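You operate a simulated robot arm through the tools that you are given. There is no shell and no other tool.

The job below is to be done with a simulated two-armed robot. You get a single attempt, and the scene is never put back.

TASK
Centre the head: bring both lines of the centre screen to 0.
Fine: supply switch on, free the head lever to turn the top and side knobs, then lock it again.

The check looks at the end state, three seconds after you hand in, the way a careful person would. Anything else that was tipped, shoved, dropped, spilled or broken makes it a failure.

THE ROBOT
Two 7-joint arms with fingered hands on one trunk, on a base that drives. Base frame: it is fixed to the floor where the robot stands at the start and does not move with it; the origin is under the middle of the robot, x ahead of it, y to its left, z up. Units: mm, degrees, N and s.
The left shoulder is at the start at [23, 214, 1269], the right one opposite. With the tool pointing down near the work surface each hand reaches from about 100 to 620 mm from the robot's upright axis, wherever it stands, measured 20 degrees to its own side. Places, roughly: alarm button [800, 2800, 1000]; barrel dial [1000, 2600, 1200]; barrel slider [800, 1800, 1000]; bin lever [-700, 1300, 1200]; centre screen [1300, 2000, 1200]; colour dial [200, 1500, 1200]; fault button [-300, 1400, 1200]; grey lump [1750, 2000, 750]; grey tub [250, 1500, 1000]; head dial [900, 2700, 1200]; head lever [1500, 2000, 1100]; head slider [1000, 1800, 1000]; heat switch [1000, 2600, 1000]; inlet dial [1000, 2400, 1200]; inlet slider [700, 1800, 1000]; loader switch [-400, 1300, 1100]; orange scoop [-250, 1250, 1000]; prime button [300, 1500, 1200]; purge valve [1600, 2100, 900]; rpm dial [900, 2800, 1200]; screw button [-200, 1400, 1200]; screw switch [900, 2700, 1000]; side knob [1500, 2200, 1000]; silver ring [1500, 1750, 750]; silver tray [1750, 2000, 750]; supply switch [1000, 2400, 1000]; top knob [1400, 2100, 1100]. Payload 3.3 kg a hand.
Tool frame (each hand has its own): the origin (TCP) lies between the finger pads and is the grasp point; the fingertips stand 26 mm ahead of it; z points along the fingers, y is the line along which they close. Largest opening 132 mm; the body of the gripper starts 73 mm behind the TCP. The gripper is a hand of 2 fingers: y runs from the thumb to the fingers, the wrist lies at [0, 0, -224] in the tool frame, and closing takes about 1.5 s.
Orientation is that of the tool frame in the base frame, as a unit quaternion [x, y, z, w]. With the fingers straight down and closing along the base's y, the tool's x points along the base's -x, its y along +y and its z along -z.

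THE INTERFACE
- The arms move only by the tool apply_moves. It takes "left_deltas", "right_deltas" or both (then of equal length, played together; a hand with none holds still); each is a list of rows, each an object of numbers (a shift or turn left out is 0, a gripper value left out holds the last): "dx", "dy", "dz": the shift along the base's x, y, z in m; "wx", "wy", "wz": the turn, a rotation vector about the base's x, y, z in degrees; "grip": the finger opening in m, from 0 to 0.132. In form: [{"dx": .., "dy": .., "dz": .., "wx": .., "wy": .., "wz": .., "grip": ..}, ...]. A call has 1 to 20 rows; each row shifts and turns the commanded pose from where the row before left it. A row lasts 0.2 s, in which the tool goes at most 50 mm and 8.6 degrees; a call with a longer step from one row to the next is refused whole, and so is a gripper value outside its range. A pose out of reach is approached as far as the arm can. The call stops where the force on the tool passes 40 N (or 10 N more than at its start, if that is more) or the arm is blocked; 0.2 s more then pass. The fingers move at their own pace (about 153 mm/s each) and stop on an object; they squeeze with about 24 N. The grip force told is the motor's: it shows also when the fingers shut on nothing. Time passes only in rows, and 0.2 s behind the last, so rows that do not move let the fingers close. It gives the time, the measured TCP pose, the force on the tool (base axes), the opening and the grip force at its end, in the units of the frame above (readings bear some noise), with the torque about the TCP (base axes, N m) and any sound that the robot's microphone picked up.
- Cameras (640 x 400 px; columns grow to the right, rows downward): "scene" is now at [99.6, -5.7, 1442.3]; the picture's right is [-0.04, -1.00, 0.00], its down [-0.59, 0.02, -0.81] and it looks along [0.81, -0.03, -0.59] (base axes); focal length 279 px, centre (320, 200). "left" rides on the left gripper at [-66, -3, -99] in its tool frame; the picture's right is [0.04, -1.00, 0.00], its down [0.83, 0.03, -0.55] and it looks along [0.55, 0.02, 0.83] (tool axes); focal length 261 px, centre (320, 200). "right" rides on the right gripper at [66, -3, -99] in its tool frame; the picture's right is [0.04, 1.00, 0.00], its down [-0.83, 0.03, -0.55] and it looks along [-0.55, 0.02, 0.83] (tool axes); focal length 261 px, centre (320, 200). There is no depth. A picture from a camera that has moved, and an enlarged one, comes with that camera's place and axes in the base frame and with its lens.
- camera(camera): a new picture of that camera. It takes no simulated time.
- move_column(by): slides the trunk up (or, below 0, down) by that many mm; the arms and the scene camera ride with it, the base frame stays. It gives what a move gives, with no picture.
- steer(legs): drives the robot by 1 to 6 legs, each [ahead, left, turn to the left] in mm, mm and degrees, along the robot's own axes; the way and the turn of a leg run together, so that a leg with both is an arc; at most 1500 mm and 180 degrees a leg. The arms and the cameras ride along, it lands a little off, and it stops where it bumps. It gives what a move gives.
- preshape(shape, hand): the hand has 2 fingers and takes this shape, open, in about a second: jaw (thumb against the fingers, like two jaws); tri (thumb and two fingers); tip (a fingertip pinch); poke (one finger out to press); point (the index stretched); flat (the hand flat); cup (the hand cupped); fist (a fist). The gripper value then closes the fingers along that shape, each until it touches; the sizes above hold for jaw. It gives what a move gives, with no picture.
- aim_head(pan, tilt): turns the head with the scene camera to pan (to the left, within 86 degrees either way) and tilt (down, from -29 to 69), counted from straight ahead of the robot. It gives what a move gives.
- zoom(camera, box): a new picture of the part [left, top, right, bottom] of that camera's present view, enlarged. It takes no simulated time.
- sign_off(): hands the job in; it is judged then, once.

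Nothing tells you exact positions but the pictures and the camera data. Unless the task says otherwise, let go and move clear before handing in.

The tools are called after "Request:" as a command line: name --argument value ..., lists and objects as JSON in quotes. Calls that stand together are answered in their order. apply_moves: Moves the arms, as the interface text tells. Its arguments: {"type":"object","properties":{"left_deltas":{"type":"array"},"right_deltas":{"type":"array"}},"required":[]} The other tools are called the same way: move_column (by) slides the trunk up or down; preshape (shape, hand) gives the hand a shape; steer (legs) drives the base; aim_head (pan, tilt) turns the head that bears the scene camera; camera (camera) takes a picture; zoom (camera, box) takes an enlarged picture of a part of a camera's view; sign_off () hands the job in.

At the start:

```text
t: 0.0
left_position: [424.6, 202.2, 1221.3]
left_tcp_rot: [0.0, 1.0, 0.0, 0.001]
left_wrist_force: [-0.4, 0.3, 0.6]
left_ft_torque: [0.01, 0.01, 0.02]
left_grip_width: 131.7
left_grip_force: 0.1
left_shape: jaw
right_position: [442.1, -161.0, 1155.4]
right_tcp_rot: [0.0, 1.0, 0.0, 0.0]
right_wrist_force: [-0.5, 0.4, -0.2]
right_ft_torque: [-0.05, -0.02, -0.03]
right_grip_width: 132.2
right_grip_force: 0.0
right_shape: jaw
trunk travel left (down, up): [-550.0, 211.0]
robot x, y, heading: [-3.4, -3.8, -0.2]
head pan, tilt: [-2.4, 35.9]
```

scene: 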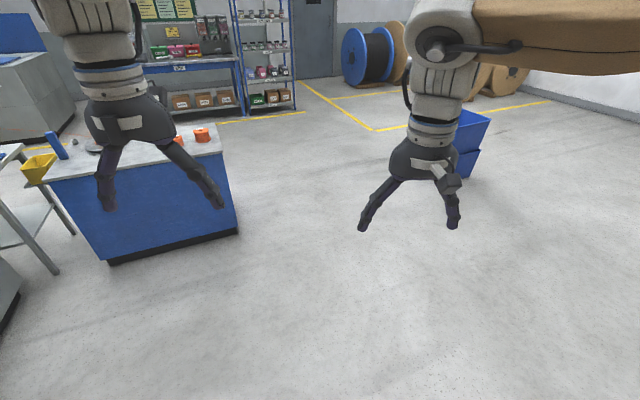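
right: 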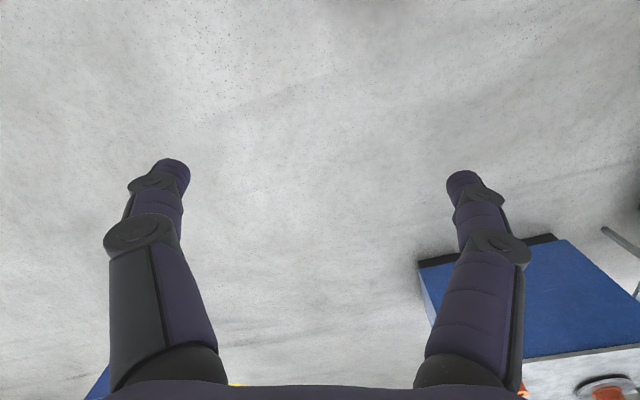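
left: 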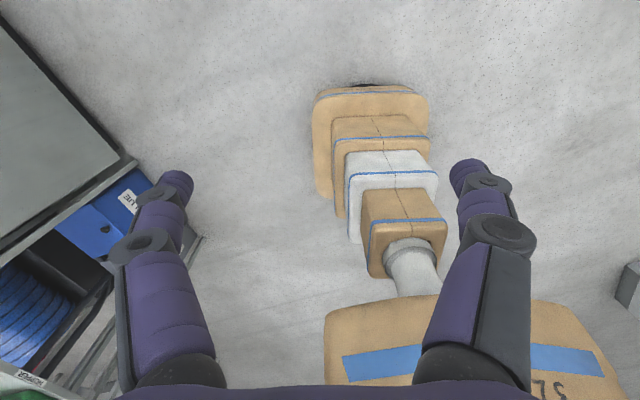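

I see the robot's two hands and, to the left, a blue workbench with tools; the machine should be further to the left. I'll turn the head to look to the left first.

Request:
aim_head --pan 50 --tilt 15

Request:
camera --camera "scene"

```text
t: 1.2
left_position: [425.3, 201.9, 1220.8]
left_tcp_rot: [0.0, 1.0, 0.001, 0.0]
left_wrist_force: [-0.4, 0.3, 0.0]
left_ft_torque: [-0.03, -0.01, -0.02]
left_grip_width: 131.8
left_grip_force: 0.1
left_shape: jaw
right_position: [442.2, -162.7, 1154.9]
right_tcp_rot: [0.0, 1.0, 0.0, 0.0]
right_wrist_force: [0.1, -0.5, 0.0]
right_ft_torque: [-0.02, -0.01, 0.04]
right_grip_width: 131.9
right_grip_force: 0.0
right_shape: jaw
trunk travel left (down, up): [-550.0, 211.0]
robot x, y, heading: [-2.6, 1.8, 0.1]
head pan, tilt: [50.0, 15.0]
```

```text
taken
camera scene: at [72.2, 69.4, 1475.7], right [0.77, -0.64, 0.0], down [-0.17, -0.2, -0.97], along [0.62, 0.74, -0.26], focal length 279 px, centre (320, 200)
```

scene: 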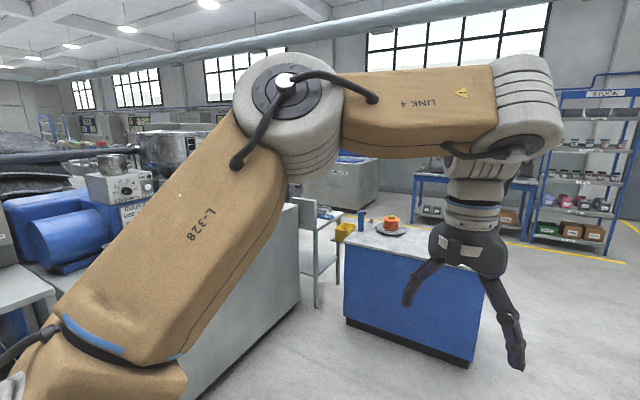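

The left arm blocks much of the view; a machine with blue barrels lies left and behind it. I'll look further left and right of it to map the surroundings.

Request:
aim_head --pan 84 --tilt 15

Request:
camera --camera "scene"

Request:
aim_head --pan 20 --tilt 15

Request:
camera --camera "scene"

```text
t: 2.2
left_position: [426.1, 202.2, 1221.5]
left_tcp_rot: [0.0, 1.0, 0.0, 0.0]
left_wrist_force: [0.1, 0.2, -0.6]
left_ft_torque: [0.02, 0.01, 0.0]
left_grip_width: 131.8
left_grip_force: 0.0
left_shape: jaw
right_position: [441.4, -161.8, 1154.5]
right_tcp_rot: [0.0, 1.0, 0.001, 0.001]
right_wrist_force: [-0.3, 0.3, -0.5]
right_ft_torque: [0.0, 0.01, 0.02]
right_grip_width: 131.9
right_grip_force: 0.0
right_shape: jaw
trunk travel left (down, up): [-550.0, 211.0]
robot x, y, heading: [-0.6, -1.8, 0.1]
head pan, tilt: [84.0, 15.0]
```

```text
taken
camera scene: at [22.0, 90.8, 1475.7], right [0.99, -0.11, 0.0], down [-0.03, -0.26, -0.97], along [0.1, 0.96, -0.26], focal length 279 px, centre (320, 200)
```

scene: 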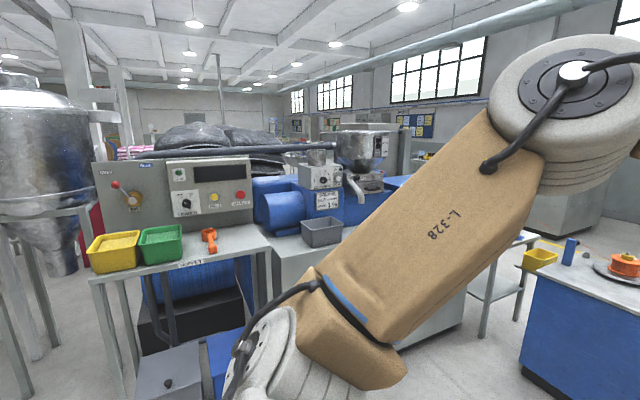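

```text
t: 3.5
left_position: [425.1, 203.5, 1221.3]
left_tcp_rot: [0.0, 1.0, 0.0, 0.0]
left_wrist_force: [0.8, -0.2, -0.1]
left_ft_torque: [0.0, 0.0, -0.03]
left_grip_width: 132.0
left_grip_force: 0.1
left_shape: jaw
right_position: [441.9, -161.7, 1155.2]
right_tcp_rot: [0.0, 1.0, 0.001, 0.0]
right_wrist_force: [0.0, -0.6, -0.5]
right_ft_torque: [-0.01, 0.02, 0.0]
right_grip_width: 132.0
right_grip_force: 0.0
right_shape: jaw
trunk travel left (down, up): [-550.0, 211.0]
robot x, y, heading: [0.6, -1.3, -0.2]
head pan, tilt: [20.0, 15.0]
```

```text
taken
camera scene: at [99.8, 29.9, 1475.7], right [0.34, -0.94, 0.0], down [-0.24, -0.09, -0.97], along [0.91, 0.33, -0.26], focal length 279 px, centre (320, 200)
```

scene: 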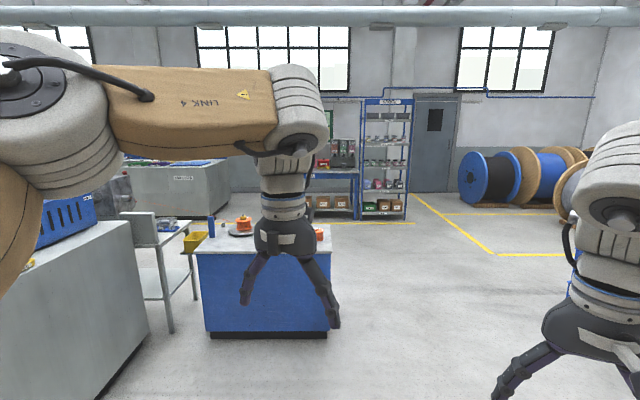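

The extruder line lies to the left (along y ≈ 1500–2800). I'll turn the robot in place to face it, so I can look between the arms.

Request:
steer --legs '[[0, 0, 60]]'

Request:
aim_head --pan -5 --tilt 15

Request:
camera --camera "scene"

```text
t: 6.6
left_position: [31.2, 469.2, 1220.9]
left_tcp_rot: [-0.506, 0.863, 0.001, 0.0]
left_wrist_force: [0.8, -0.2, 0.2]
left_ft_torque: [-0.02, -0.02, 0.01]
left_grip_width: 131.9
left_grip_force: 0.1
left_shape: jaw
right_position: [357.3, 307.0, 1155.4]
right_tcp_rot: [-0.505, 0.863, 0.0, -0.001]
right_wrist_force: [0.7, 0.6, -0.7]
right_ft_torque: [-0.01, -0.03, 0.0]
right_grip_width: 132.1
right_grip_force: 0.0
right_shape: jaw
trunk travel left (down, up): [-550.0, 211.0]
robot x, y, heading: [2.4, -0.8, 60.7]
head pan, tilt: [20.0, 15.0]
```

```text
t: 7.5
left_position: [30.8, 470.1, 1221.7]
left_tcp_rot: [-0.506, 0.863, 0.001, 0.0]
left_wrist_force: [0.0, 0.2, 0.2]
left_ft_torque: [0.0, -0.02, -0.05]
left_grip_width: 132.0
left_grip_force: 0.1
left_shape: jaw
right_position: [356.0, 307.1, 1155.3]
right_tcp_rot: [-0.505, 0.863, 0.0, 0.0]
right_wrist_force: [0.3, -0.1, -0.9]
right_ft_torque: [-0.01, 0.01, 0.0]
right_grip_width: 132.0
right_grip_force: 0.1
right_shape: jaw
trunk travel left (down, up): [-550.0, 211.0]
robot x, y, heading: [1.0, -0.8, 61.0]
head pan, tilt: [-5.0, 15.0]
```

```text
taken
camera scene: at [57.5, 87.1, 1475.7], right [0.83, -0.56, 0.0], down [-0.15, -0.21, -0.97], along [0.54, 0.8, -0.26], focal length 279 px, centre (320, 200)
```

scene: 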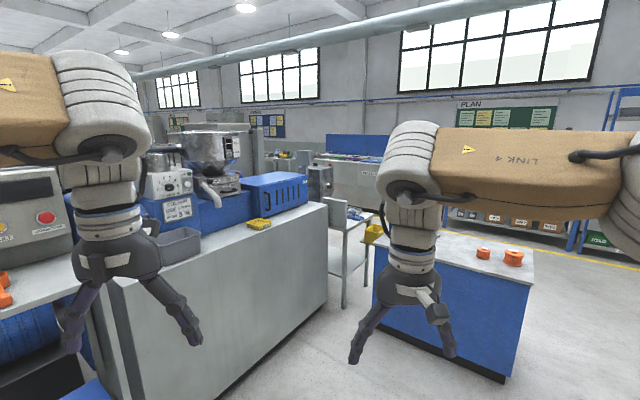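

Now I see the extruder with its blue barrel guard and the grey box (head) at its right end near (1500, 2000). Let me zoom in for detail.

Request:
zoom --camera "scene" --box '[130, 110, 390, 270]'

```text
2.46 times, centred on (260, 190) of scene
camera zoom: at [57.5, 87.1, 1475.7], right [0.83, -0.56, 0.0], down [-0.15, -0.21, -0.97], along [0.54, 0.8, -0.26], focal length 686 px, centre (468, 225)
```

zoom: 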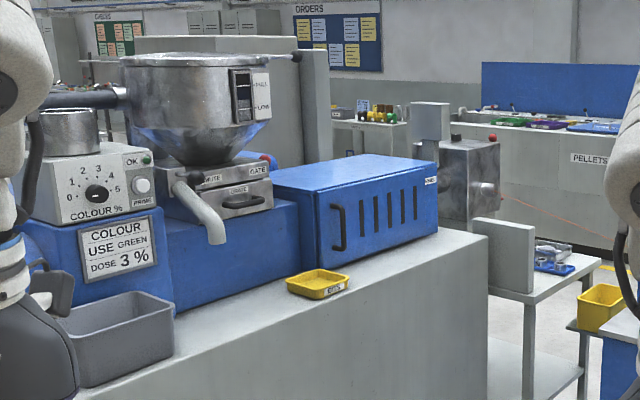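

The head unit is at about (1400, 2050) and its knobs seem to face the far side (+y), so I need to go around the blue bench on its right. I'll drive out along +x first and look again.

Request:
steer --legs '[[0, 0, -61], [1200, -300, 0], [1300, 0, 0], [0, 0, 90]]'

Request:
aim_head --pan 5 --tilt 15

Request:
camera --camera "scene"

```text
t: 26.4
left_position: [2295.0, 103.1, 1221.3]
left_tcp_rot: [-0.707, 0.708, 0.0, 0.0]
left_wrist_force: [-0.1, -0.3, -0.8]
left_ft_torque: [-0.02, -0.03, -0.02]
left_grip_width: 131.7
left_grip_force: 0.0
left_shape: jaw
right_position: [2659.8, 119.7, 1155.0]
right_tcp_rot: [-0.706, 0.708, 0.001, 0.0]
right_wrist_force: [0.6, -0.6, -0.4]
right_ft_torque: [0.0, 0.01, 0.02]
right_grip_width: 131.6
right_grip_force: 0.1
right_shape: jaw
trunk travel left (down, up): [-550.0, 211.0]
robot x, y, heading: [2495.6, -321.9, 90.0]
head pan, tilt: [-5.0, 15.0]
```

```text
t: 27.1
left_position: [2294.5, 103.2, 1221.7]
left_tcp_rot: [0.707, -0.707, 0.0, -0.001]
left_wrist_force: [0.2, -0.1, 0.1]
left_ft_torque: [-0.01, -0.02, -0.02]
left_grip_width: 131.9
left_grip_force: 0.1
left_shape: jaw
right_position: [2659.5, 119.6, 1154.7]
right_tcp_rot: [-0.706, 0.708, 0.001, 0.001]
right_wrist_force: [0.1, 0.5, -0.6]
right_ft_torque: [-0.02, 0.01, -0.03]
right_grip_width: 131.8
right_grip_force: 0.1
right_shape: jaw
trunk travel left (down, up): [-550.0, 211.0]
robot x, y, heading: [2496.6, -323.4, 89.9]
head pan, tilt: [5.0, 15.0]
```

```text
taken
camera scene: at [2487.2, -217.9, 1475.7], right [1.0, 0.09, 0.0], down [0.02, -0.26, -0.97], along [-0.08, 0.96, -0.26], focal length 279 px, centre (320, 200)
```

scene: 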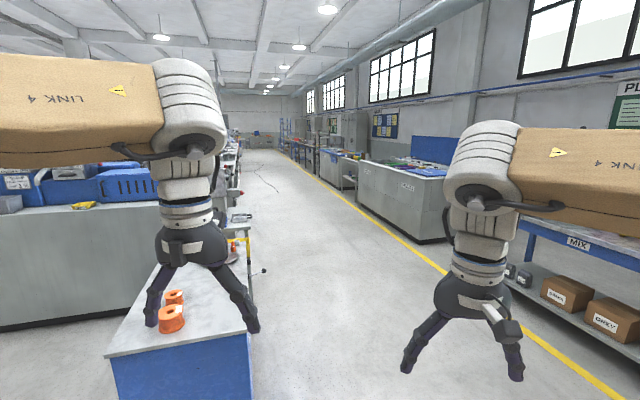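

There's a clear aisle between the line and the pellet bench on the right. I'll drive along it to about (2800, 2300) and turn left to face the head.

Request:
steer --legs '[[600, -300, 0], [1400, 0, 0], [700, 0, 0], [0, 0, 75]]'

Request:
aim_head --pan 5 --tilt 15

Request:
camera --camera "scene"

```text
t: 44.0
left_position: [2324.9, 2266.0, 1220.4]
left_tcp_rot: [0.991, -0.131, 0.0, 0.0]
left_wrist_force: [-0.5, -0.5, 0.6]
left_ft_torque: [0.03, 0.01, -0.04]
left_grip_width: 131.8
left_grip_force: 0.0
left_shape: jaw
right_position: [2404.2, 2621.6, 1154.9]
right_tcp_rot: [0.991, -0.131, 0.001, 0.0]
right_wrist_force: [-0.3, -0.1, -0.1]
right_ft_torque: [-0.01, 0.01, 0.02]
right_grip_width: 132.0
right_grip_force: 0.1
right_shape: jaw
trunk travel left (down, up): [-550.0, 211.0]
robot x, y, heading: [2786.0, 2353.5, 164.7]
head pan, tilt: [5.0, 15.0]
```

```text
t: 44.6
left_position: [2324.2, 2266.0, 1220.5]
left_tcp_rot: [0.991, -0.131, 0.0, 0.0]
left_wrist_force: [-0.4, -0.5, 0.5]
left_ft_torque: [-0.02, 0.01, -0.01]
left_grip_width: 132.0
left_grip_force: 0.0
left_shape: jaw
right_position: [2402.8, 2622.3, 1154.4]
right_tcp_rot: [0.991, -0.131, 0.0, -0.001]
right_wrist_force: [-0.8, -0.4, -0.7]
right_ft_torque: [-0.04, 0.01, 0.01]
right_grip_width: 132.0
right_grip_force: 0.0
right_shape: jaw
trunk travel left (down, up): [-550.0, 211.0]
robot x, y, heading: [2789.3, 2349.9, 164.7]
head pan, tilt: [5.0, 15.0]
```

```text
taken
camera scene: at [2681.4, 2368.1, 1475.7], right [0.18, 0.98, 0.0], down [0.26, -0.05, -0.97], along [-0.95, 0.17, -0.26], focal length 279 px, centre (320, 200)
```

scene: 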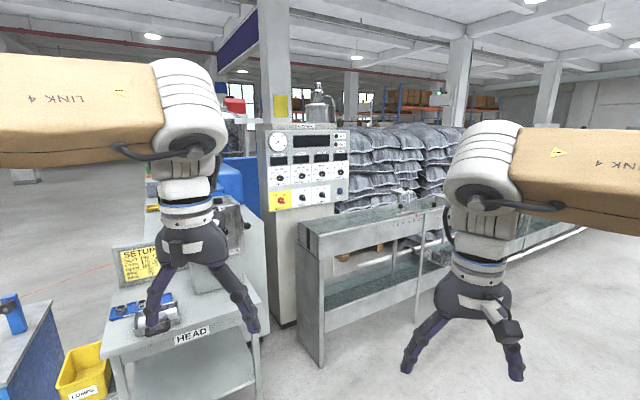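

I now see the control cabinet with dials and switches, the "HEAD" table in front of the extruder head, and a long cooling trough to the right. Let me zoom in.

Request:
zoom --camera "scene" --box '[250, 110, 370, 220]'

Request:
zoom --camera "scene" --box '[90, 170, 290, 370]'

```text
3.64 times, centred on (310, 165) of scene
camera zoom: at [2681.4, 2368.1, 1475.7], right [0.18, 0.98, 0.0], down [0.26, -0.05, -0.97], along [-0.95, 0.17, -0.26], focal length 1014 px, centre (356, 327)
```

zoom: 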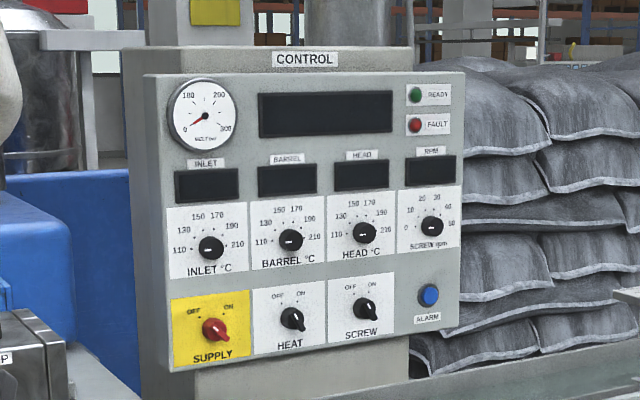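

```text
2.00 times, centred on (190, 270) of scene
camera zoom: at [2681.4, 2368.1, 1475.7], right [0.18, 0.98, 0.0], down [0.26, -0.05, -0.97], along [-0.95, 0.17, -0.26], focal length 558 px, centre (580, 60)
```

zoom: 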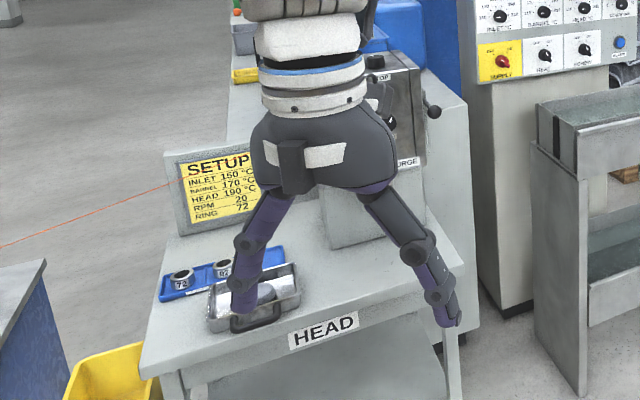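

The head assembly is mostly hidden by the left gripper. I'll move a bit closer on the right side (about (2150, 2750)) to look at the head and panel from the +y side.

Request:
steer --legs '[[720, -217, 0], [0, 0, 40]]'

Request:
aim_head --pan 0 --tilt 20

Request:
camera --camera "scene"

```text
t: 50.6
left_position: [1846.1, 2378.4, 1220.2]
left_tcp_rot: [0.974, 0.225, 0.0, -0.001]
left_wrist_force: [0.1, -0.1, -0.1]
left_ft_torque: [0.03, 0.0, 0.0]
left_grip_width: 131.7
left_grip_force: 0.0
left_shape: jaw
right_position: [1671.3, 2698.8, 1154.1]
right_tcp_rot: [0.975, 0.224, -0.001, 0.0]
right_wrist_force: [-0.8, -0.2, -0.6]
right_ft_torque: [-0.01, 0.03, 0.02]
right_grip_width: 132.1
right_grip_force: 0.1
right_shape: jaw
trunk travel left (down, up): [-550.0, 211.0]
robot x, y, heading: [2139.7, 2746.3, -154.0]
head pan, tilt: [5.0, 15.0]
```

```text
t: 51.2
left_position: [1847.1, 2378.2, 1221.1]
left_tcp_rot: [0.974, 0.226, 0.0, 0.0]
left_wrist_force: [0.4, 0.5, 0.7]
left_ft_torque: [0.02, 0.02, -0.01]
left_grip_width: 131.9
left_grip_force: 0.1
left_shape: jaw
right_position: [1670.4, 2699.0, 1155.7]
right_tcp_rot: [0.975, 0.224, 0.0, 0.0]
right_wrist_force: [0.2, 0.3, -0.2]
right_ft_torque: [0.02, -0.01, 0.02]
right_grip_width: 131.8
right_grip_force: 0.1
right_shape: jaw
trunk travel left (down, up): [-550.0, 211.0]
robot x, y, heading: [2138.7, 2749.2, -154.0]
head pan, tilt: [0.0, 20.0]
```

```text
taken
camera scene: at [2041.9, 2698.3, 1467.6], right [-0.44, 0.9, 0.0], down [0.31, 0.15, -0.94], along [-0.84, -0.41, -0.34], focal length 279 px, centre (320, 200)
```

scene: 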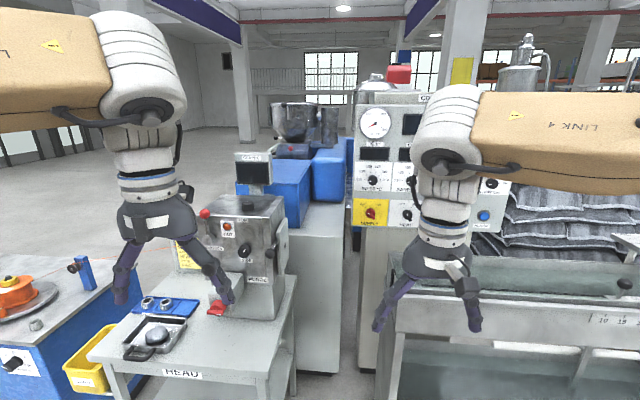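

Request:
zoom --camera "scene" --box '[170, 140, 310, 330]'

Request:
zoom --camera "scene" --box '[340, 90, 500, 250]'

```text
2.11 times, centred on (240, 235) of scene
camera zoom: at [2041.9, 2698.3, 1467.6], right [-0.44, 0.9, 0.0], down [0.31, 0.15, -0.94], along [-0.84, -0.41, -0.34], focal length 587 px, centre (488, 126)
```

zoom: 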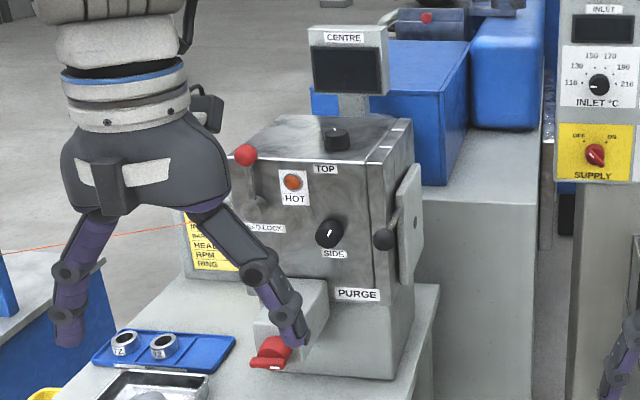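

```text
2.50 times, centred on (420, 170) of scene
camera zoom: at [2041.9, 2698.3, 1467.6], right [-0.44, 0.9, 0.0], down [0.31, 0.15, -0.94], along [-0.84, -0.41, -0.34], focal length 697 px, centre (70, 275)
```

zoom: 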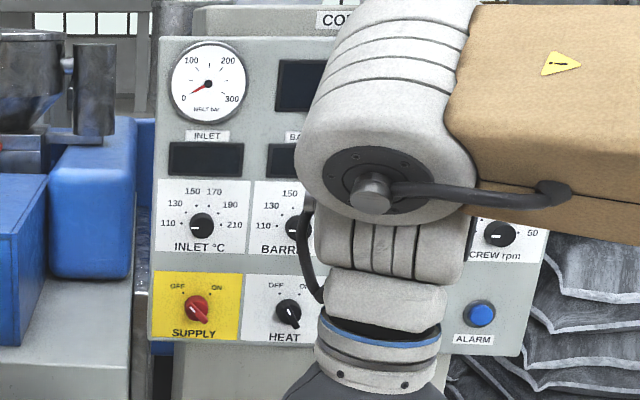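

I can now see the head clearly: SIDE knob and HEAD LOCK lever (red ball) on its front, TOP knob on top, CENTRE screen above, and the red SUPPLY rotary switch on the panel. I'll move the left hand aside to see the lever fully.

Request:
apply_moves --left_deltas '[{"dx": 0.03, "dy": -0.025}, {"dx": 0.03, "dy": -0.025}, {"dx": 0.03, "dy": -0.025}, {"dx": 0.03, "dy": -0.025}, {"dx": 0.03, "dy": -0.025}, {"dx": 0.03, "dy": -0.02}]'

Request:
camera --camera "scene"

Request:
zoom --camera "scene" --box '[160, 140, 310, 240]'

```text
t: 52.6
left_position: [2021.1, 2238.1, 1215.2]
left_tcp_rot: [0.974, 0.225, 0.0, 0.0]
left_wrist_force: [0.9, 0.1, -0.2]
left_ft_torque: [0.03, 0.02, 0.01]
left_grip_width: 131.8
left_grip_force: 0.1
left_shape: jaw
left hand out of reach, approached as far as the arm can: row 6
right_position: [1672.0, 2700.3, 1154.8]
right_tcp_rot: [0.975, 0.224, 0.0, 0.0]
right_wrist_force: [-0.1, 0.2, 0.8]
right_ft_torque: [0.01, 0.01, -0.01]
right_grip_width: 132.2
right_grip_force: 0.1
right_shape: jaw
trunk travel left (down, up): [-550.0, 211.0]
robot x, y, heading: [2136.4, 2747.8, -154.2]
head pan, tilt: [0.0, 20.0]
```

```text
taken
camera scene: at [2042.5, 2697.8, 1467.6], right [-0.44, 0.9, 0.0], down [0.31, 0.15, -0.94], along [-0.84, -0.41, -0.34], focal length 279 px, centre (320, 200)
```

scene: 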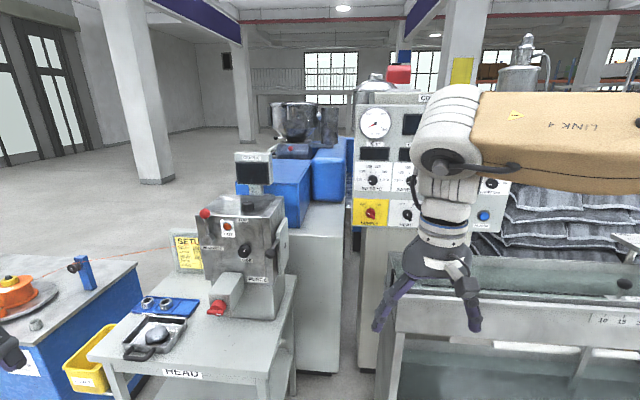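

```text
4.00 times, centred on (235, 190) of scene
camera zoom: at [2042.5, 2697.8, 1467.6], right [-0.44, 0.9, 0.0], down [0.31, 0.15, -0.94], along [-0.84, -0.41, -0.34], focal length 1116 px, centre (660, 240)
```

zoom: 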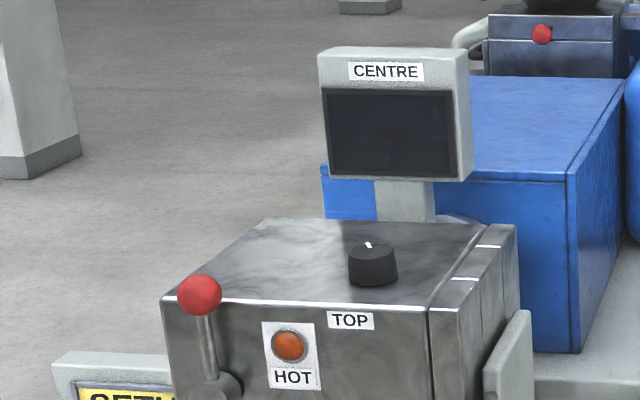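

The view is clear now. I'll zoom on the lever and side knob, and on the supply switch.

Request:
zoom --camera "scene" --box '[170, 195, 310, 325]'

Request:
zoom --camera "scene" --box '[340, 185, 430, 240]'

```text
3.08 times, centred on (240, 260) of scene
camera zoom: at [2042.5, 2697.8, 1467.6], right [-0.44, 0.9, 0.0], down [0.31, 0.15, -0.94], along [-0.84, -0.41, -0.34], focal length 858 px, centre (566, 15)
```

zoom: 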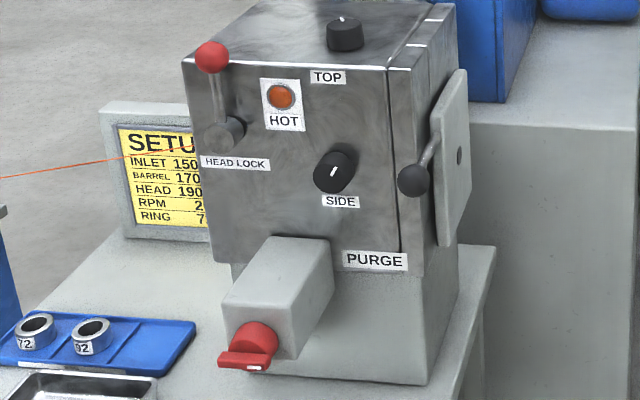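

```text
7.11 times, centred on (385, 212) of scene
camera zoom: at [2042.5, 2697.8, 1467.6], right [-0.44, 0.9, 0.0], down [0.31, 0.15, -0.94], along [-0.84, -0.41, -0.34], focal length 1983 px, centre (-142, 111)
```

zoom: 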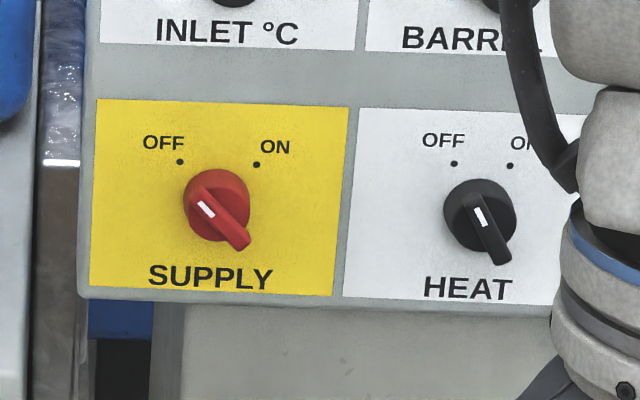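

The whole line is rotated about 20° (front normal ≈ (0.94, 0.34)). I'll return the left hand to its tucked pose, then drive up to a spot between the table and the trough, facing the panel, from which both the switch and the head are reachable.

Request:
apply_moves --left_deltas '[{"dx": -0.03, "dy": 0.025}, {"dx": -0.03, "dy": 0.025}, {"dx": -0.03, "dy": 0.025}, {"dx": -0.03, "dy": 0.025}, {"dx": -0.03, "dy": 0.025}, {"dx": -0.03, "dy": 0.02}]'

Request:
steer --legs '[[0, 0, -5.8], [300, -68, 0]]'

Request:
aim_head --pan 5 --tilt 40

Request:
camera --camera "scene"

Request:
camera --camera "left"

Request:
camera --camera "right"

```text
t: 54.0
left_position: [1839.3, 2388.3, 1214.7]
left_tcp_rot: [0.974, 0.225, 0.001, 0.0]
left_wrist_force: [-0.5, -1.0, 0.0]
left_ft_torque: [0.0, 0.01, 0.02]
left_grip_width: 131.9
left_grip_force: 0.1
left_shape: jaw
right_position: [1670.5, 2699.6, 1154.7]
right_tcp_rot: [0.975, 0.224, 0.0, 0.0]
right_wrist_force: [-0.4, 0.4, 0.5]
right_ft_torque: [-0.02, 0.0, 0.02]
right_grip_width: 131.9
right_grip_force: 0.0
right_shape: jaw
trunk travel left (down, up): [-550.0, 211.0]
robot x, y, heading: [2139.1, 2746.2, -154.2]
head pan, tilt: [0.0, 20.0]
```

```text
t: 56.6
left_position: [1505.3, 2383.9, 1214.2]
left_tcp_rot: [0.985, 0.173, 0.001, 0.0]
left_wrist_force: [-0.3, -0.3, 0.2]
left_ft_torque: [0.02, -0.01, -0.01]
left_grip_width: 131.5
left_grip_force: 0.1
left_shape: jaw
right_position: [1370.4, 2712.3, 1155.0]
right_tcp_rot: [0.985, 0.172, 0.0, 0.0]
right_wrist_force: [0.7, -0.3, -0.8]
right_ft_torque: [0.0, -0.02, 0.0]
right_grip_width: 131.8
right_grip_force: 0.1
right_shape: jaw
trunk travel left (down, up): [-550.0, 211.0]
robot x, y, heading: [1840.7, 2710.2, -160.0]
head pan, tilt: [0.0, 20.0]
```

```text
t: 57.4
left_position: [1505.4, 2384.5, 1213.9]
left_tcp_rot: [0.985, 0.172, -0.001, 0.001]
left_wrist_force: [-0.3, 0.5, -0.7]
left_ft_torque: [0.01, -0.01, -0.01]
left_grip_width: 132.0
left_grip_force: 0.1
left_shape: jaw
right_position: [1370.9, 2713.4, 1154.5]
right_tcp_rot: [0.985, 0.172, -0.001, 0.0]
right_wrist_force: [1.4, 0.1, -0.2]
right_ft_torque: [-0.04, -0.03, -0.01]
right_grip_width: 132.1
right_grip_force: 0.0
right_shape: jaw
trunk travel left (down, up): [-550.0, 211.0]
robot x, y, heading: [1838.3, 2712.9, -160.2]
head pan, tilt: [5.0, 40.0]
```

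```text
taken
camera scene: at [1750.2, 2668.6, 1436.2], right [-0.42, 0.91, 0.0], down [0.58, 0.27, -0.77], along [-0.7, -0.32, -0.64], focal length 279 px, centre (320, 200)
```

scene: 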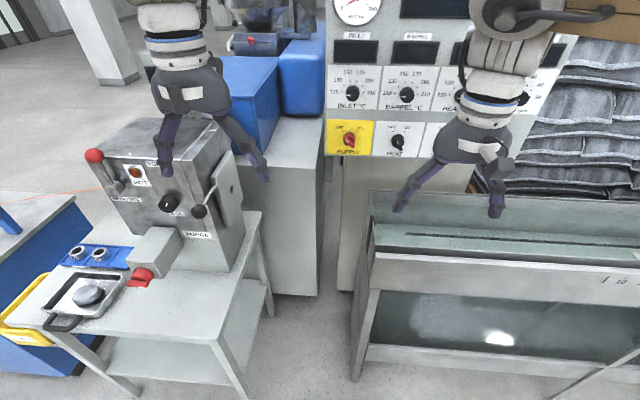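

```text
taken
camera left: at [1444.1, 2365.3, 1312.7], right [-0.3, 0.95, 0.0], down [0.79, 0.25, 0.55], along [0.53, 0.17, -0.83], focal length 261 px, centre (320, 200)
```

left: 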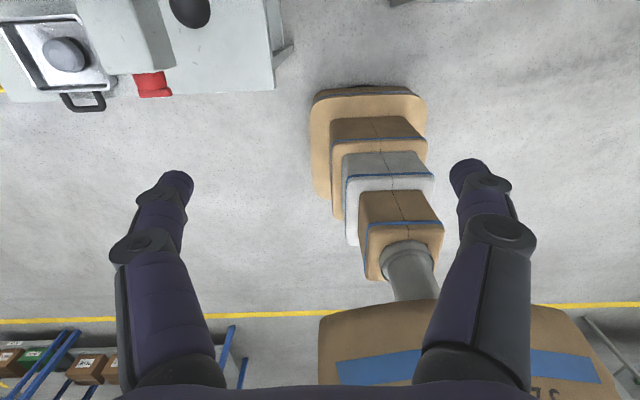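

```text
taken
camera right: at [1430.8, 2737.6, 1253.6], right [0.38, -0.93, 0.0], down [-0.77, -0.31, 0.55], along [-0.51, -0.21, -0.83], focal length 261 px, centre (320, 200)
```

right: 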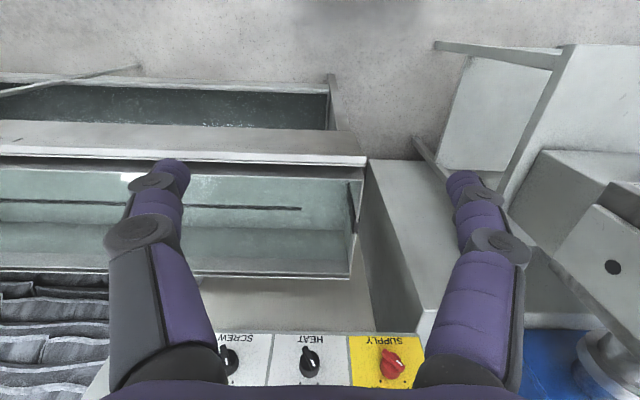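

The switch is at about (1030, 2432, 1035), the head at about (1430, 2110), and there's a gap between table and trough. I'll creep forward ~180 mm and a little right so the switch comes into arm's reach.

Request:
steer --legs '[[180, -60, 0]]'

Request:
aim_head --pan 15 --tilt 35

Request:
camera --camera "scene"

```text
t: 59.0
left_position: [1316.6, 2380.2, 1213.1]
left_tcp_rot: [0.985, 0.172, 0.0, 0.0]
left_wrist_force: [-0.5, 1.0, 0.2]
left_ft_torque: [0.0, -0.02, -0.01]
left_grip_width: 131.9
left_grip_force: 0.1
left_shape: jaw
right_position: [1180.8, 2708.8, 1153.9]
right_tcp_rot: [0.985, 0.171, 0.001, 0.0]
right_wrist_force: [-1.0, -0.2, -0.4]
right_ft_torque: [-0.01, -0.01, -0.02]
right_grip_width: 132.0
right_grip_force: 0.0
right_shape: jaw
trunk travel left (down, up): [-550.0, 211.0]
robot x, y, heading: [1652.9, 2709.3, -160.3]
head pan, tilt: [5.0, 40.0]
```

```text
t: 59.7
left_position: [1317.6, 2379.9, 1213.9]
left_tcp_rot: [0.985, 0.171, 0.0, 0.0]
left_wrist_force: [-0.7, 0.2, 0.3]
left_ft_torque: [-0.01, 0.0, 0.0]
left_grip_width: 131.8
left_grip_force: 0.1
left_shape: jaw
right_position: [1182.9, 2709.2, 1154.3]
right_tcp_rot: [0.985, 0.172, 0.0, -0.001]
right_wrist_force: [-0.2, 0.0, 0.5]
right_ft_torque: [0.03, 0.02, 0.03]
right_grip_width: 131.9
right_grip_force: 0.1
right_shape: jaw
trunk travel left (down, up): [-550.0, 211.0]
robot x, y, heading: [1652.4, 2704.0, -160.2]
head pan, tilt: [15.0, 35.0]
```

```text
taken
camera scene: at [1566.6, 2649.7, 1443.7], right [-0.57, 0.82, 0.0], down [0.47, 0.33, -0.82], along [-0.67, -0.47, -0.57], focal length 279 px, centre (320, 200)
```

scene: 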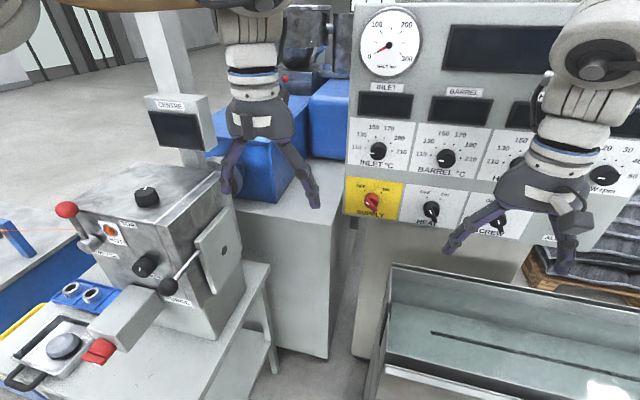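

Robot is at about (1652, 2704) facing the panel. I'll now pitch the left hand forward so its fingers point at the panel, then check with its camera.

Request:
apply_moves --left_deltas '[{"wx": -2.8, "wy": 7.69, "grip": 0.09}, {"wx": -2.8, "wy": 7.69}, {"wx": -2.8, "wy": 7.69}, {"wx": -2.8, "wy": 7.69}, {"wx": -2.8, "wy": 7.69}, {"wx": -2.8, "wy": 7.69}, {"wx": -2.8, "wy": 7.69}, {"wx": -2.8, "wy": 7.69}, {"wx": -2.8, "wy": 7.69}, {"wx": -2.8, "wy": 7.69}, {"wx": -2.8, "wy": 7.69}]'

Request:
camera --camera "scene"

Request:
camera --camera "left"

```text
t: 62.1
left_position: [1255.2, 2364.9, 1277.8]
left_tcp_rot: [-0.692, -0.152, 0.696, -0.118]
left_wrist_force: [0.1, 0.0, 0.2]
left_ft_torque: [0.01, 0.0, 0.02]
left_grip_width: 90.2
left_grip_force: 0.0
left_shape: jaw
left hand out of reach, approached as far as the arm can: row 8, 9, 10, 11
right_position: [1180.6, 2709.0, 1155.2]
right_tcp_rot: [0.985, 0.172, 0.0, 0.0]
right_wrist_force: [-0.5, 0.2, 0.7]
right_ft_torque: [-0.02, 0.01, 0.02]
right_grip_width: 131.8
right_grip_force: 0.1
right_shape: jaw
trunk travel left (down, up): [-550.0, 211.0]
robot x, y, heading: [1657.5, 2710.6, -159.9]
head pan, tilt: [15.0, 35.0]
```

```text
taken
camera scene: at [1565.6, 2649.5, 1443.6], right [-0.57, 0.82, 0.0], down [0.47, 0.33, -0.82], along [-0.67, -0.47, -0.57], focal length 279 px, centre (320, 200)
```

scene: 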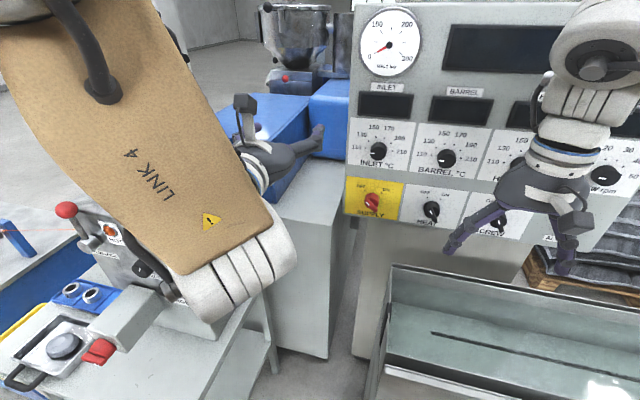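

```text
taken
camera left: at [1346.1, 2401.3, 1343.2], right [-0.38, 0.93, 0.01], down [0.51, 0.21, -0.83], along [-0.77, -0.31, -0.56], focal length 261 px, centre (320, 200)
```

left: 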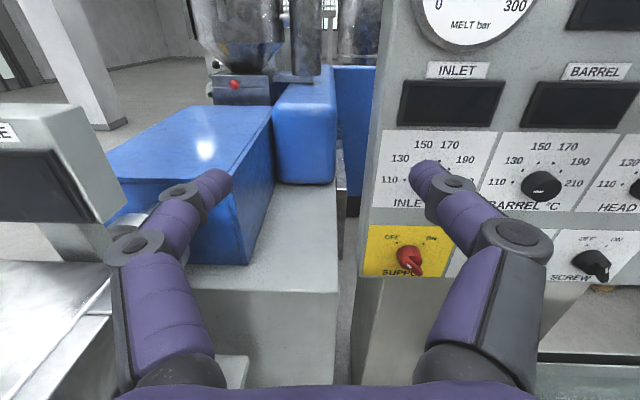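

The arm was too folded there but the left hand now points at the panel with a good camera view. I'll move the right hand aside, and bring the left hand in front of the SUPPLY switch, rolling it ~40° to match the handle.

Request:
apply_moves --left_deltas '[{"dx": -0.035, "dy": 0.0127, "dz": -0.025, "wx": 6.27, "wy": 2.28}, {"dx": -0.035, "dy": 0.0127, "dz": -0.025, "wx": 6.27, "wy": 2.28}, {"dx": -0.035, "dy": 0.0127, "dz": -0.025, "wx": 6.27, "wy": 2.28}, {"dx": -0.035, "dy": 0.0127, "dz": -0.025, "wx": 6.27, "wy": 2.28}, {"dx": -0.025, "dy": 0.0127, "dz": -0.025, "wx": 6.27, "wy": 2.28}, {"dx": -0.0, "dy": 0.01, "dz": -0.025, "wx": 6.27, "wy": 2.28}]' --right_deltas '[{"dx": 0.0071, "dy": 0.0292}, {"dx": 0.0071, "dy": 0.0292}, {"dx": 0.0071, "dy": 0.0292}, {"dx": 0.0071, "dy": 0.0292}, {"dx": 0.0071, "dy": 0.0292}, {"dx": 0.0071, "dy": 0.0292}]'

Request:
camera --camera "scene"

Request:
camera --camera "left"

```text
t: 63.5
left_position: [1085.6, 2456.5, 1117.0]
left_tcp_rot: [-0.613, -0.352, 0.697, 0.122]
left_wrist_force: [-0.4, 0.6, -0.3]
left_ft_torque: [0.02, 0.02, 0.0]
left_grip_width: 90.4
left_grip_force: 0.0
left_shape: jaw
right_position: [1224.6, 2883.4, 1155.0]
right_tcp_rot: [0.985, 0.172, 0.0, 0.0]
right_wrist_force: [0.9, 0.8, -0.3]
right_ft_torque: [-0.01, -0.01, -0.01]
right_grip_width: 131.9
right_grip_force: 0.1
right_shape: jaw
trunk travel left (down, up): [-550.0, 211.0]
robot x, y, heading: [1655.0, 2704.5, -160.4]
head pan, tilt: [15.0, 35.0]
```

```text
taken
camera scene: at [1566.4, 2650.3, 1443.7], right [-0.57, 0.82, 0.0], down [0.47, 0.33, -0.82], along [-0.67, -0.47, -0.57], focal length 279 px, centre (320, 200)
```

scene: 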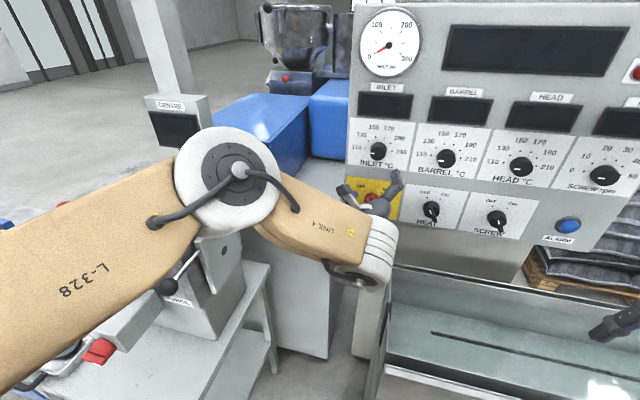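

```text
taken
camera left: at [1193.4, 2453.4, 1168.9], right [-0.27, 0.75, 0.61], down [0.35, 0.67, -0.66], along [-0.9, 0.03, -0.44], focal length 261 px, centre (320, 200)
```

left: 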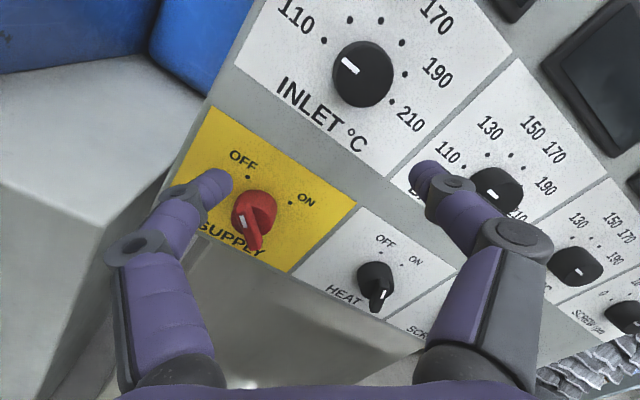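

The left hand is rolled to match the handle; the switch is about 66 mm below the hand axis. I'll move down and re-check.

Request:
apply_moves --left_deltas '[{"dx": 0.001, "dy": -0.004, "dz": -0.033}, {"dx": 0.002, "dy": -0.004, "dz": -0.033}, {}]'

Request:
camera --camera "left"

Request:
zoom --camera "scene" --box '[300, 150, 440, 240]'

```text
t: 64.3
left_position: [1090.2, 2445.6, 1050.4]
left_tcp_rot: [-0.613, -0.353, 0.697, 0.122]
left_wrist_force: [-0.2, -0.1, 0.7]
left_ft_torque: [-0.01, -0.02, -0.02]
left_grip_width: 90.2
left_grip_force: 0.3
left_shape: jaw
right_position: [1223.6, 2883.8, 1156.2]
right_tcp_rot: [0.985, 0.172, -0.001, 0.0]
right_wrist_force: [0.4, 0.0, 0.0]
right_ft_torque: [-0.02, 0.02, 0.02]
right_grip_width: 131.8
right_grip_force: 0.0
right_shape: jaw
trunk travel left (down, up): [-550.0, 211.0]
robot x, y, heading: [1653.7, 2706.8, -160.3]
head pan, tilt: [15.0, 35.0]
```

```text
taken
camera left: at [1197.7, 2443.1, 1103.2], right [-0.27, 0.75, 0.61], down [0.35, 0.67, -0.66], along [-0.9, 0.03, -0.44], focal length 261 px, centre (320, 200)
```

left: 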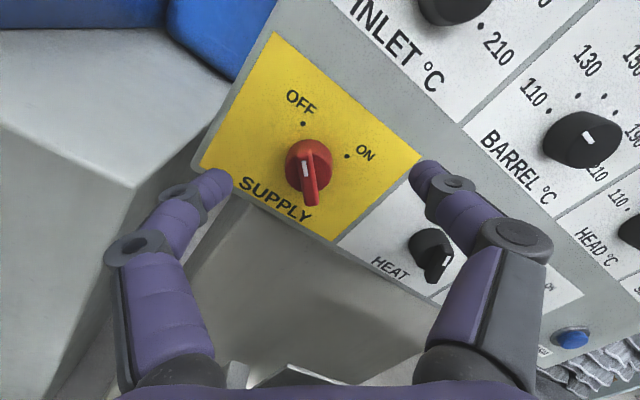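

```text
4.44 times, centred on (370, 195) of scene
camera zoom: at [1566.3, 2650.0, 1443.7], right [-0.57, 0.82, 0.0], down [0.47, 0.33, -0.82], along [-0.67, -0.47, -0.57], focal length 1239 px, centre (98, 222)
```

zoom: 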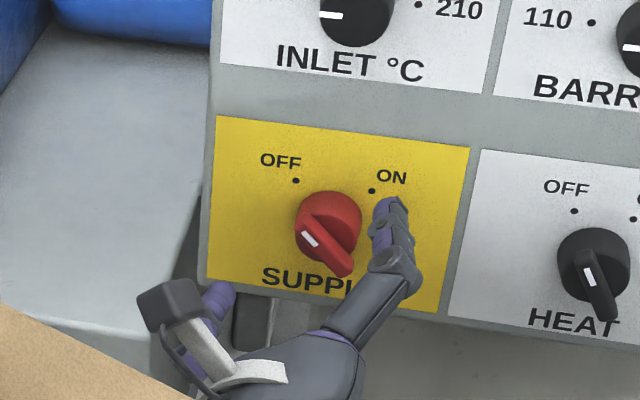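

Triangulating from the two hand-camera views: knob axis near (1010, 2423, 1030) at the panel (plane u≈1765). I'll centre on it and creep forward with a narrower opening.

Request:
apply_moves --left_deltas '[{"dx": -0.002, "dy": 0.0056, "dz": -0.021, "grip": 0.07}, {"dx": -0.0165, "dy": -0.006}, {"dx": -0.0165, "dy": -0.006}, {}]'

Request:
camera --camera "left"

Request:
zoom --camera "scene" --box '[300, 150, 440, 240]'

```text
t: 65.3
left_position: [1055.1, 2439.2, 1029.7]
left_tcp_rot: [-0.613, -0.352, 0.697, 0.122]
left_wrist_force: [-0.4, 0.3, -0.1]
left_ft_torque: [-0.01, 0.02, 0.0]
left_grip_width: 70.4
left_grip_force: 0.1
left_shape: jaw
right_position: [1224.2, 2883.6, 1155.7]
right_tcp_rot: [0.985, 0.172, 0.0, -0.001]
right_wrist_force: [1.0, 0.8, 0.0]
right_ft_torque: [0.02, 0.0, 0.0]
right_grip_width: 131.9
right_grip_force: 0.1
right_shape: jaw
trunk travel left (down, up): [-550.0, 211.0]
robot x, y, heading: [1652.0, 2707.1, -160.2]
head pan, tilt: [15.0, 35.0]
```

```text
taken
camera left: at [1162.5, 2437.2, 1081.6], right [-0.27, 0.75, 0.61], down [0.35, 0.67, -0.66], along [-0.9, 0.03, -0.44], focal length 261 px, centre (320, 200)
```

left: 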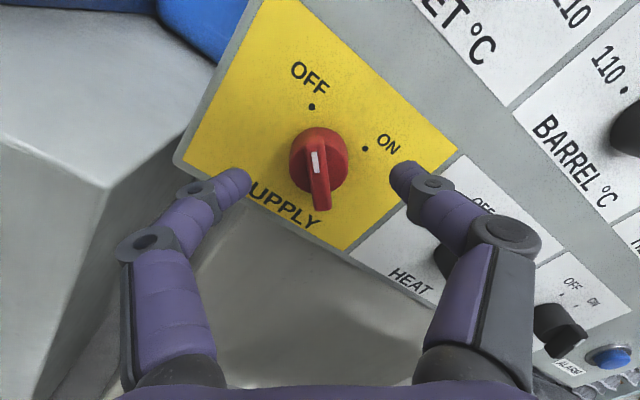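

```text
4.44 times, centred on (370, 195) of scene
camera zoom: at [1566.4, 2649.9, 1443.7], right [-0.57, 0.82, 0.0], down [0.47, 0.33, -0.82], along [-0.67, -0.47, -0.57], focal length 1239 px, centre (98, 222)
```

zoom: 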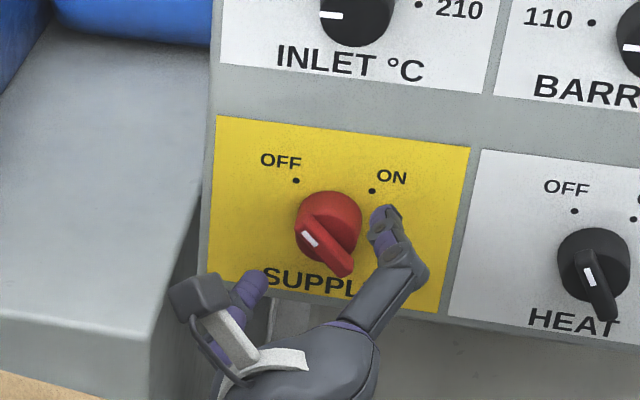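

Centred on the handle now (bar appears vertical midway between fingers). Advance ~18 mm and close gently.

Request:
apply_moves --left_deltas '[{"dx": -0.0085, "dy": -0.003}, {"dx": -0.0085, "dy": -0.003}, {}]'

Request:
camera --camera "left"

Request:
zoom --camera "scene" --box '[300, 150, 440, 240]'

```text
t: 66.1
left_position: [1038.3, 2434.6, 1030.4]
left_tcp_rot: [-0.613, -0.352, 0.696, 0.122]
left_wrist_force: [0.0, 0.6, 0.3]
left_ft_torque: [-0.01, -0.01, -0.01]
left_grip_width: 70.6
left_grip_force: 0.0
left_shape: jaw
right_position: [1225.3, 2883.8, 1155.9]
right_tcp_rot: [0.985, 0.172, 0.0, 0.0]
right_wrist_force: [-0.4, 0.6, 0.3]
right_ft_torque: [-0.05, -0.05, -0.03]
right_grip_width: 131.8
right_grip_force: 0.0
right_shape: jaw
trunk travel left (down, up): [-550.0, 211.0]
robot x, y, heading: [1652.9, 2706.0, -160.3]
head pan, tilt: [15.0, 35.0]
```

```text
taken
camera left: at [1145.6, 2431.5, 1082.3], right [-0.27, 0.75, 0.61], down [0.35, 0.67, -0.66], along [-0.9, 0.03, -0.44], focal length 261 px, centre (320, 200)
```

left: 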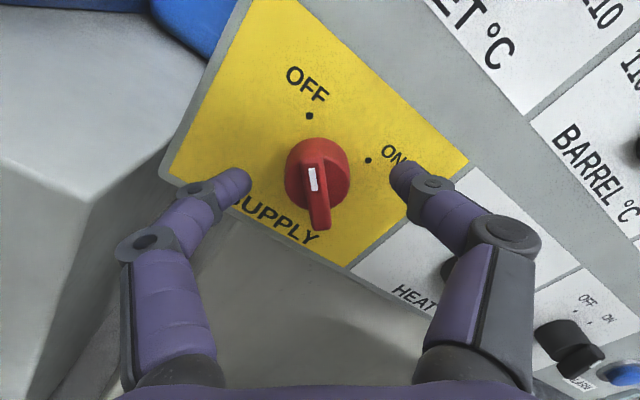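

```text
4.44 times, centred on (370, 195) of scene
camera zoom: at [1566.2, 2649.8, 1443.7], right [-0.57, 0.82, 0.0], down [0.47, 0.33, -0.82], along [-0.67, -0.47, -0.57], focal length 1239 px, centre (98, 222)
```

zoom: 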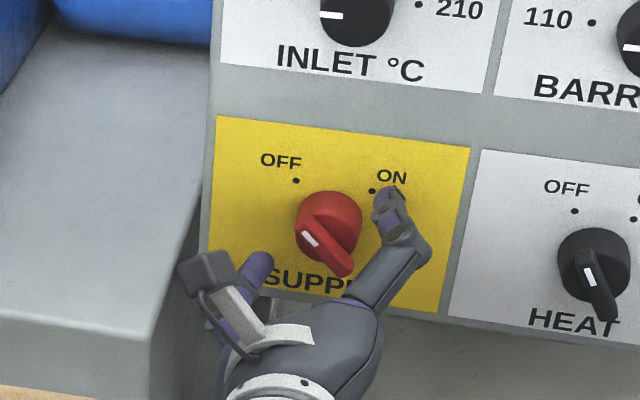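

The fingertips now straddle the handle. Closing on it.

Request:
apply_moves --left_deltas '[{"grip": 0.04}, {"grip": 0.02}, {"grip": 0.0}, {}, {}]'

Request:
camera --camera "left"

Request:
zoom --camera "scene" --box '[300, 150, 440, 240]'

```text
t: 67.3
left_position: [1040.2, 2434.8, 1030.2]
left_tcp_rot: [-0.614, -0.353, 0.696, 0.121]
left_wrist_force: [13.1, 2.3, -6.2]
left_ft_torque: [0.03, -0.18, 0.17]
left_grip_width: 23.5
left_grip_force: 24.4
left_shape: jaw
right_position: [1225.9, 2883.0, 1155.8]
right_tcp_rot: [0.985, 0.171, -0.001, -0.001]
right_wrist_force: [-0.2, 0.7, 0.8]
right_ft_torque: [-0.02, -0.01, -0.01]
right_grip_width: 131.8
right_grip_force: 0.1
right_shape: jaw
trunk travel left (down, up): [-550.0, 211.0]
robot x, y, heading: [1653.5, 2705.4, -160.0]
head pan, tilt: [15.0, 35.0]
```

```text
taken
camera left: at [1147.1, 2431.7, 1082.0], right [-0.27, 0.75, 0.61], down [0.35, 0.67, -0.66], along [-0.9, 0.03, -0.44], focal length 261 px, centre (320, 200)
```

left: 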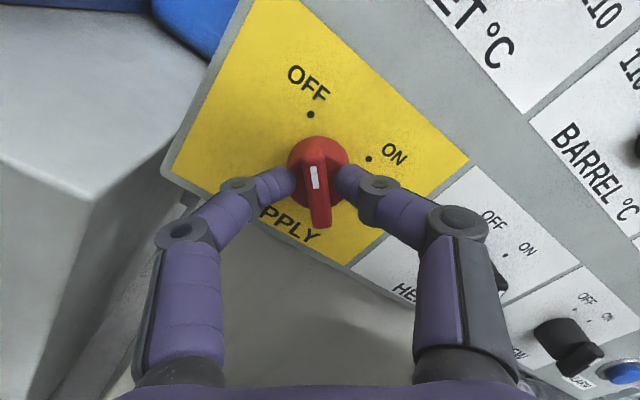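

```text
4.44 times, centred on (370, 195) of scene
camera zoom: at [1567.8, 2649.6, 1443.7], right [-0.57, 0.82, 0.0], down [0.47, 0.33, -0.82], along [-0.67, -0.47, -0.57], focal length 1239 px, centre (98, 222)
```

zoom: 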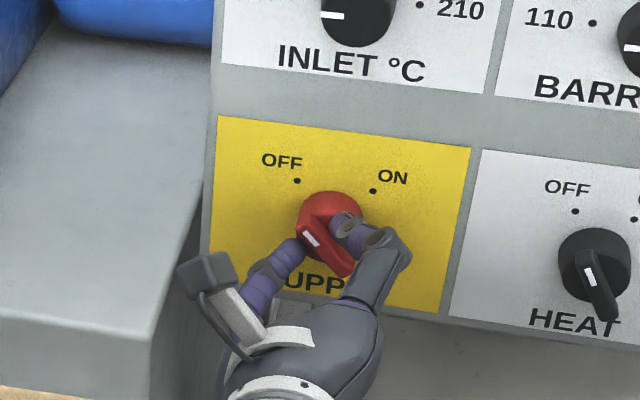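

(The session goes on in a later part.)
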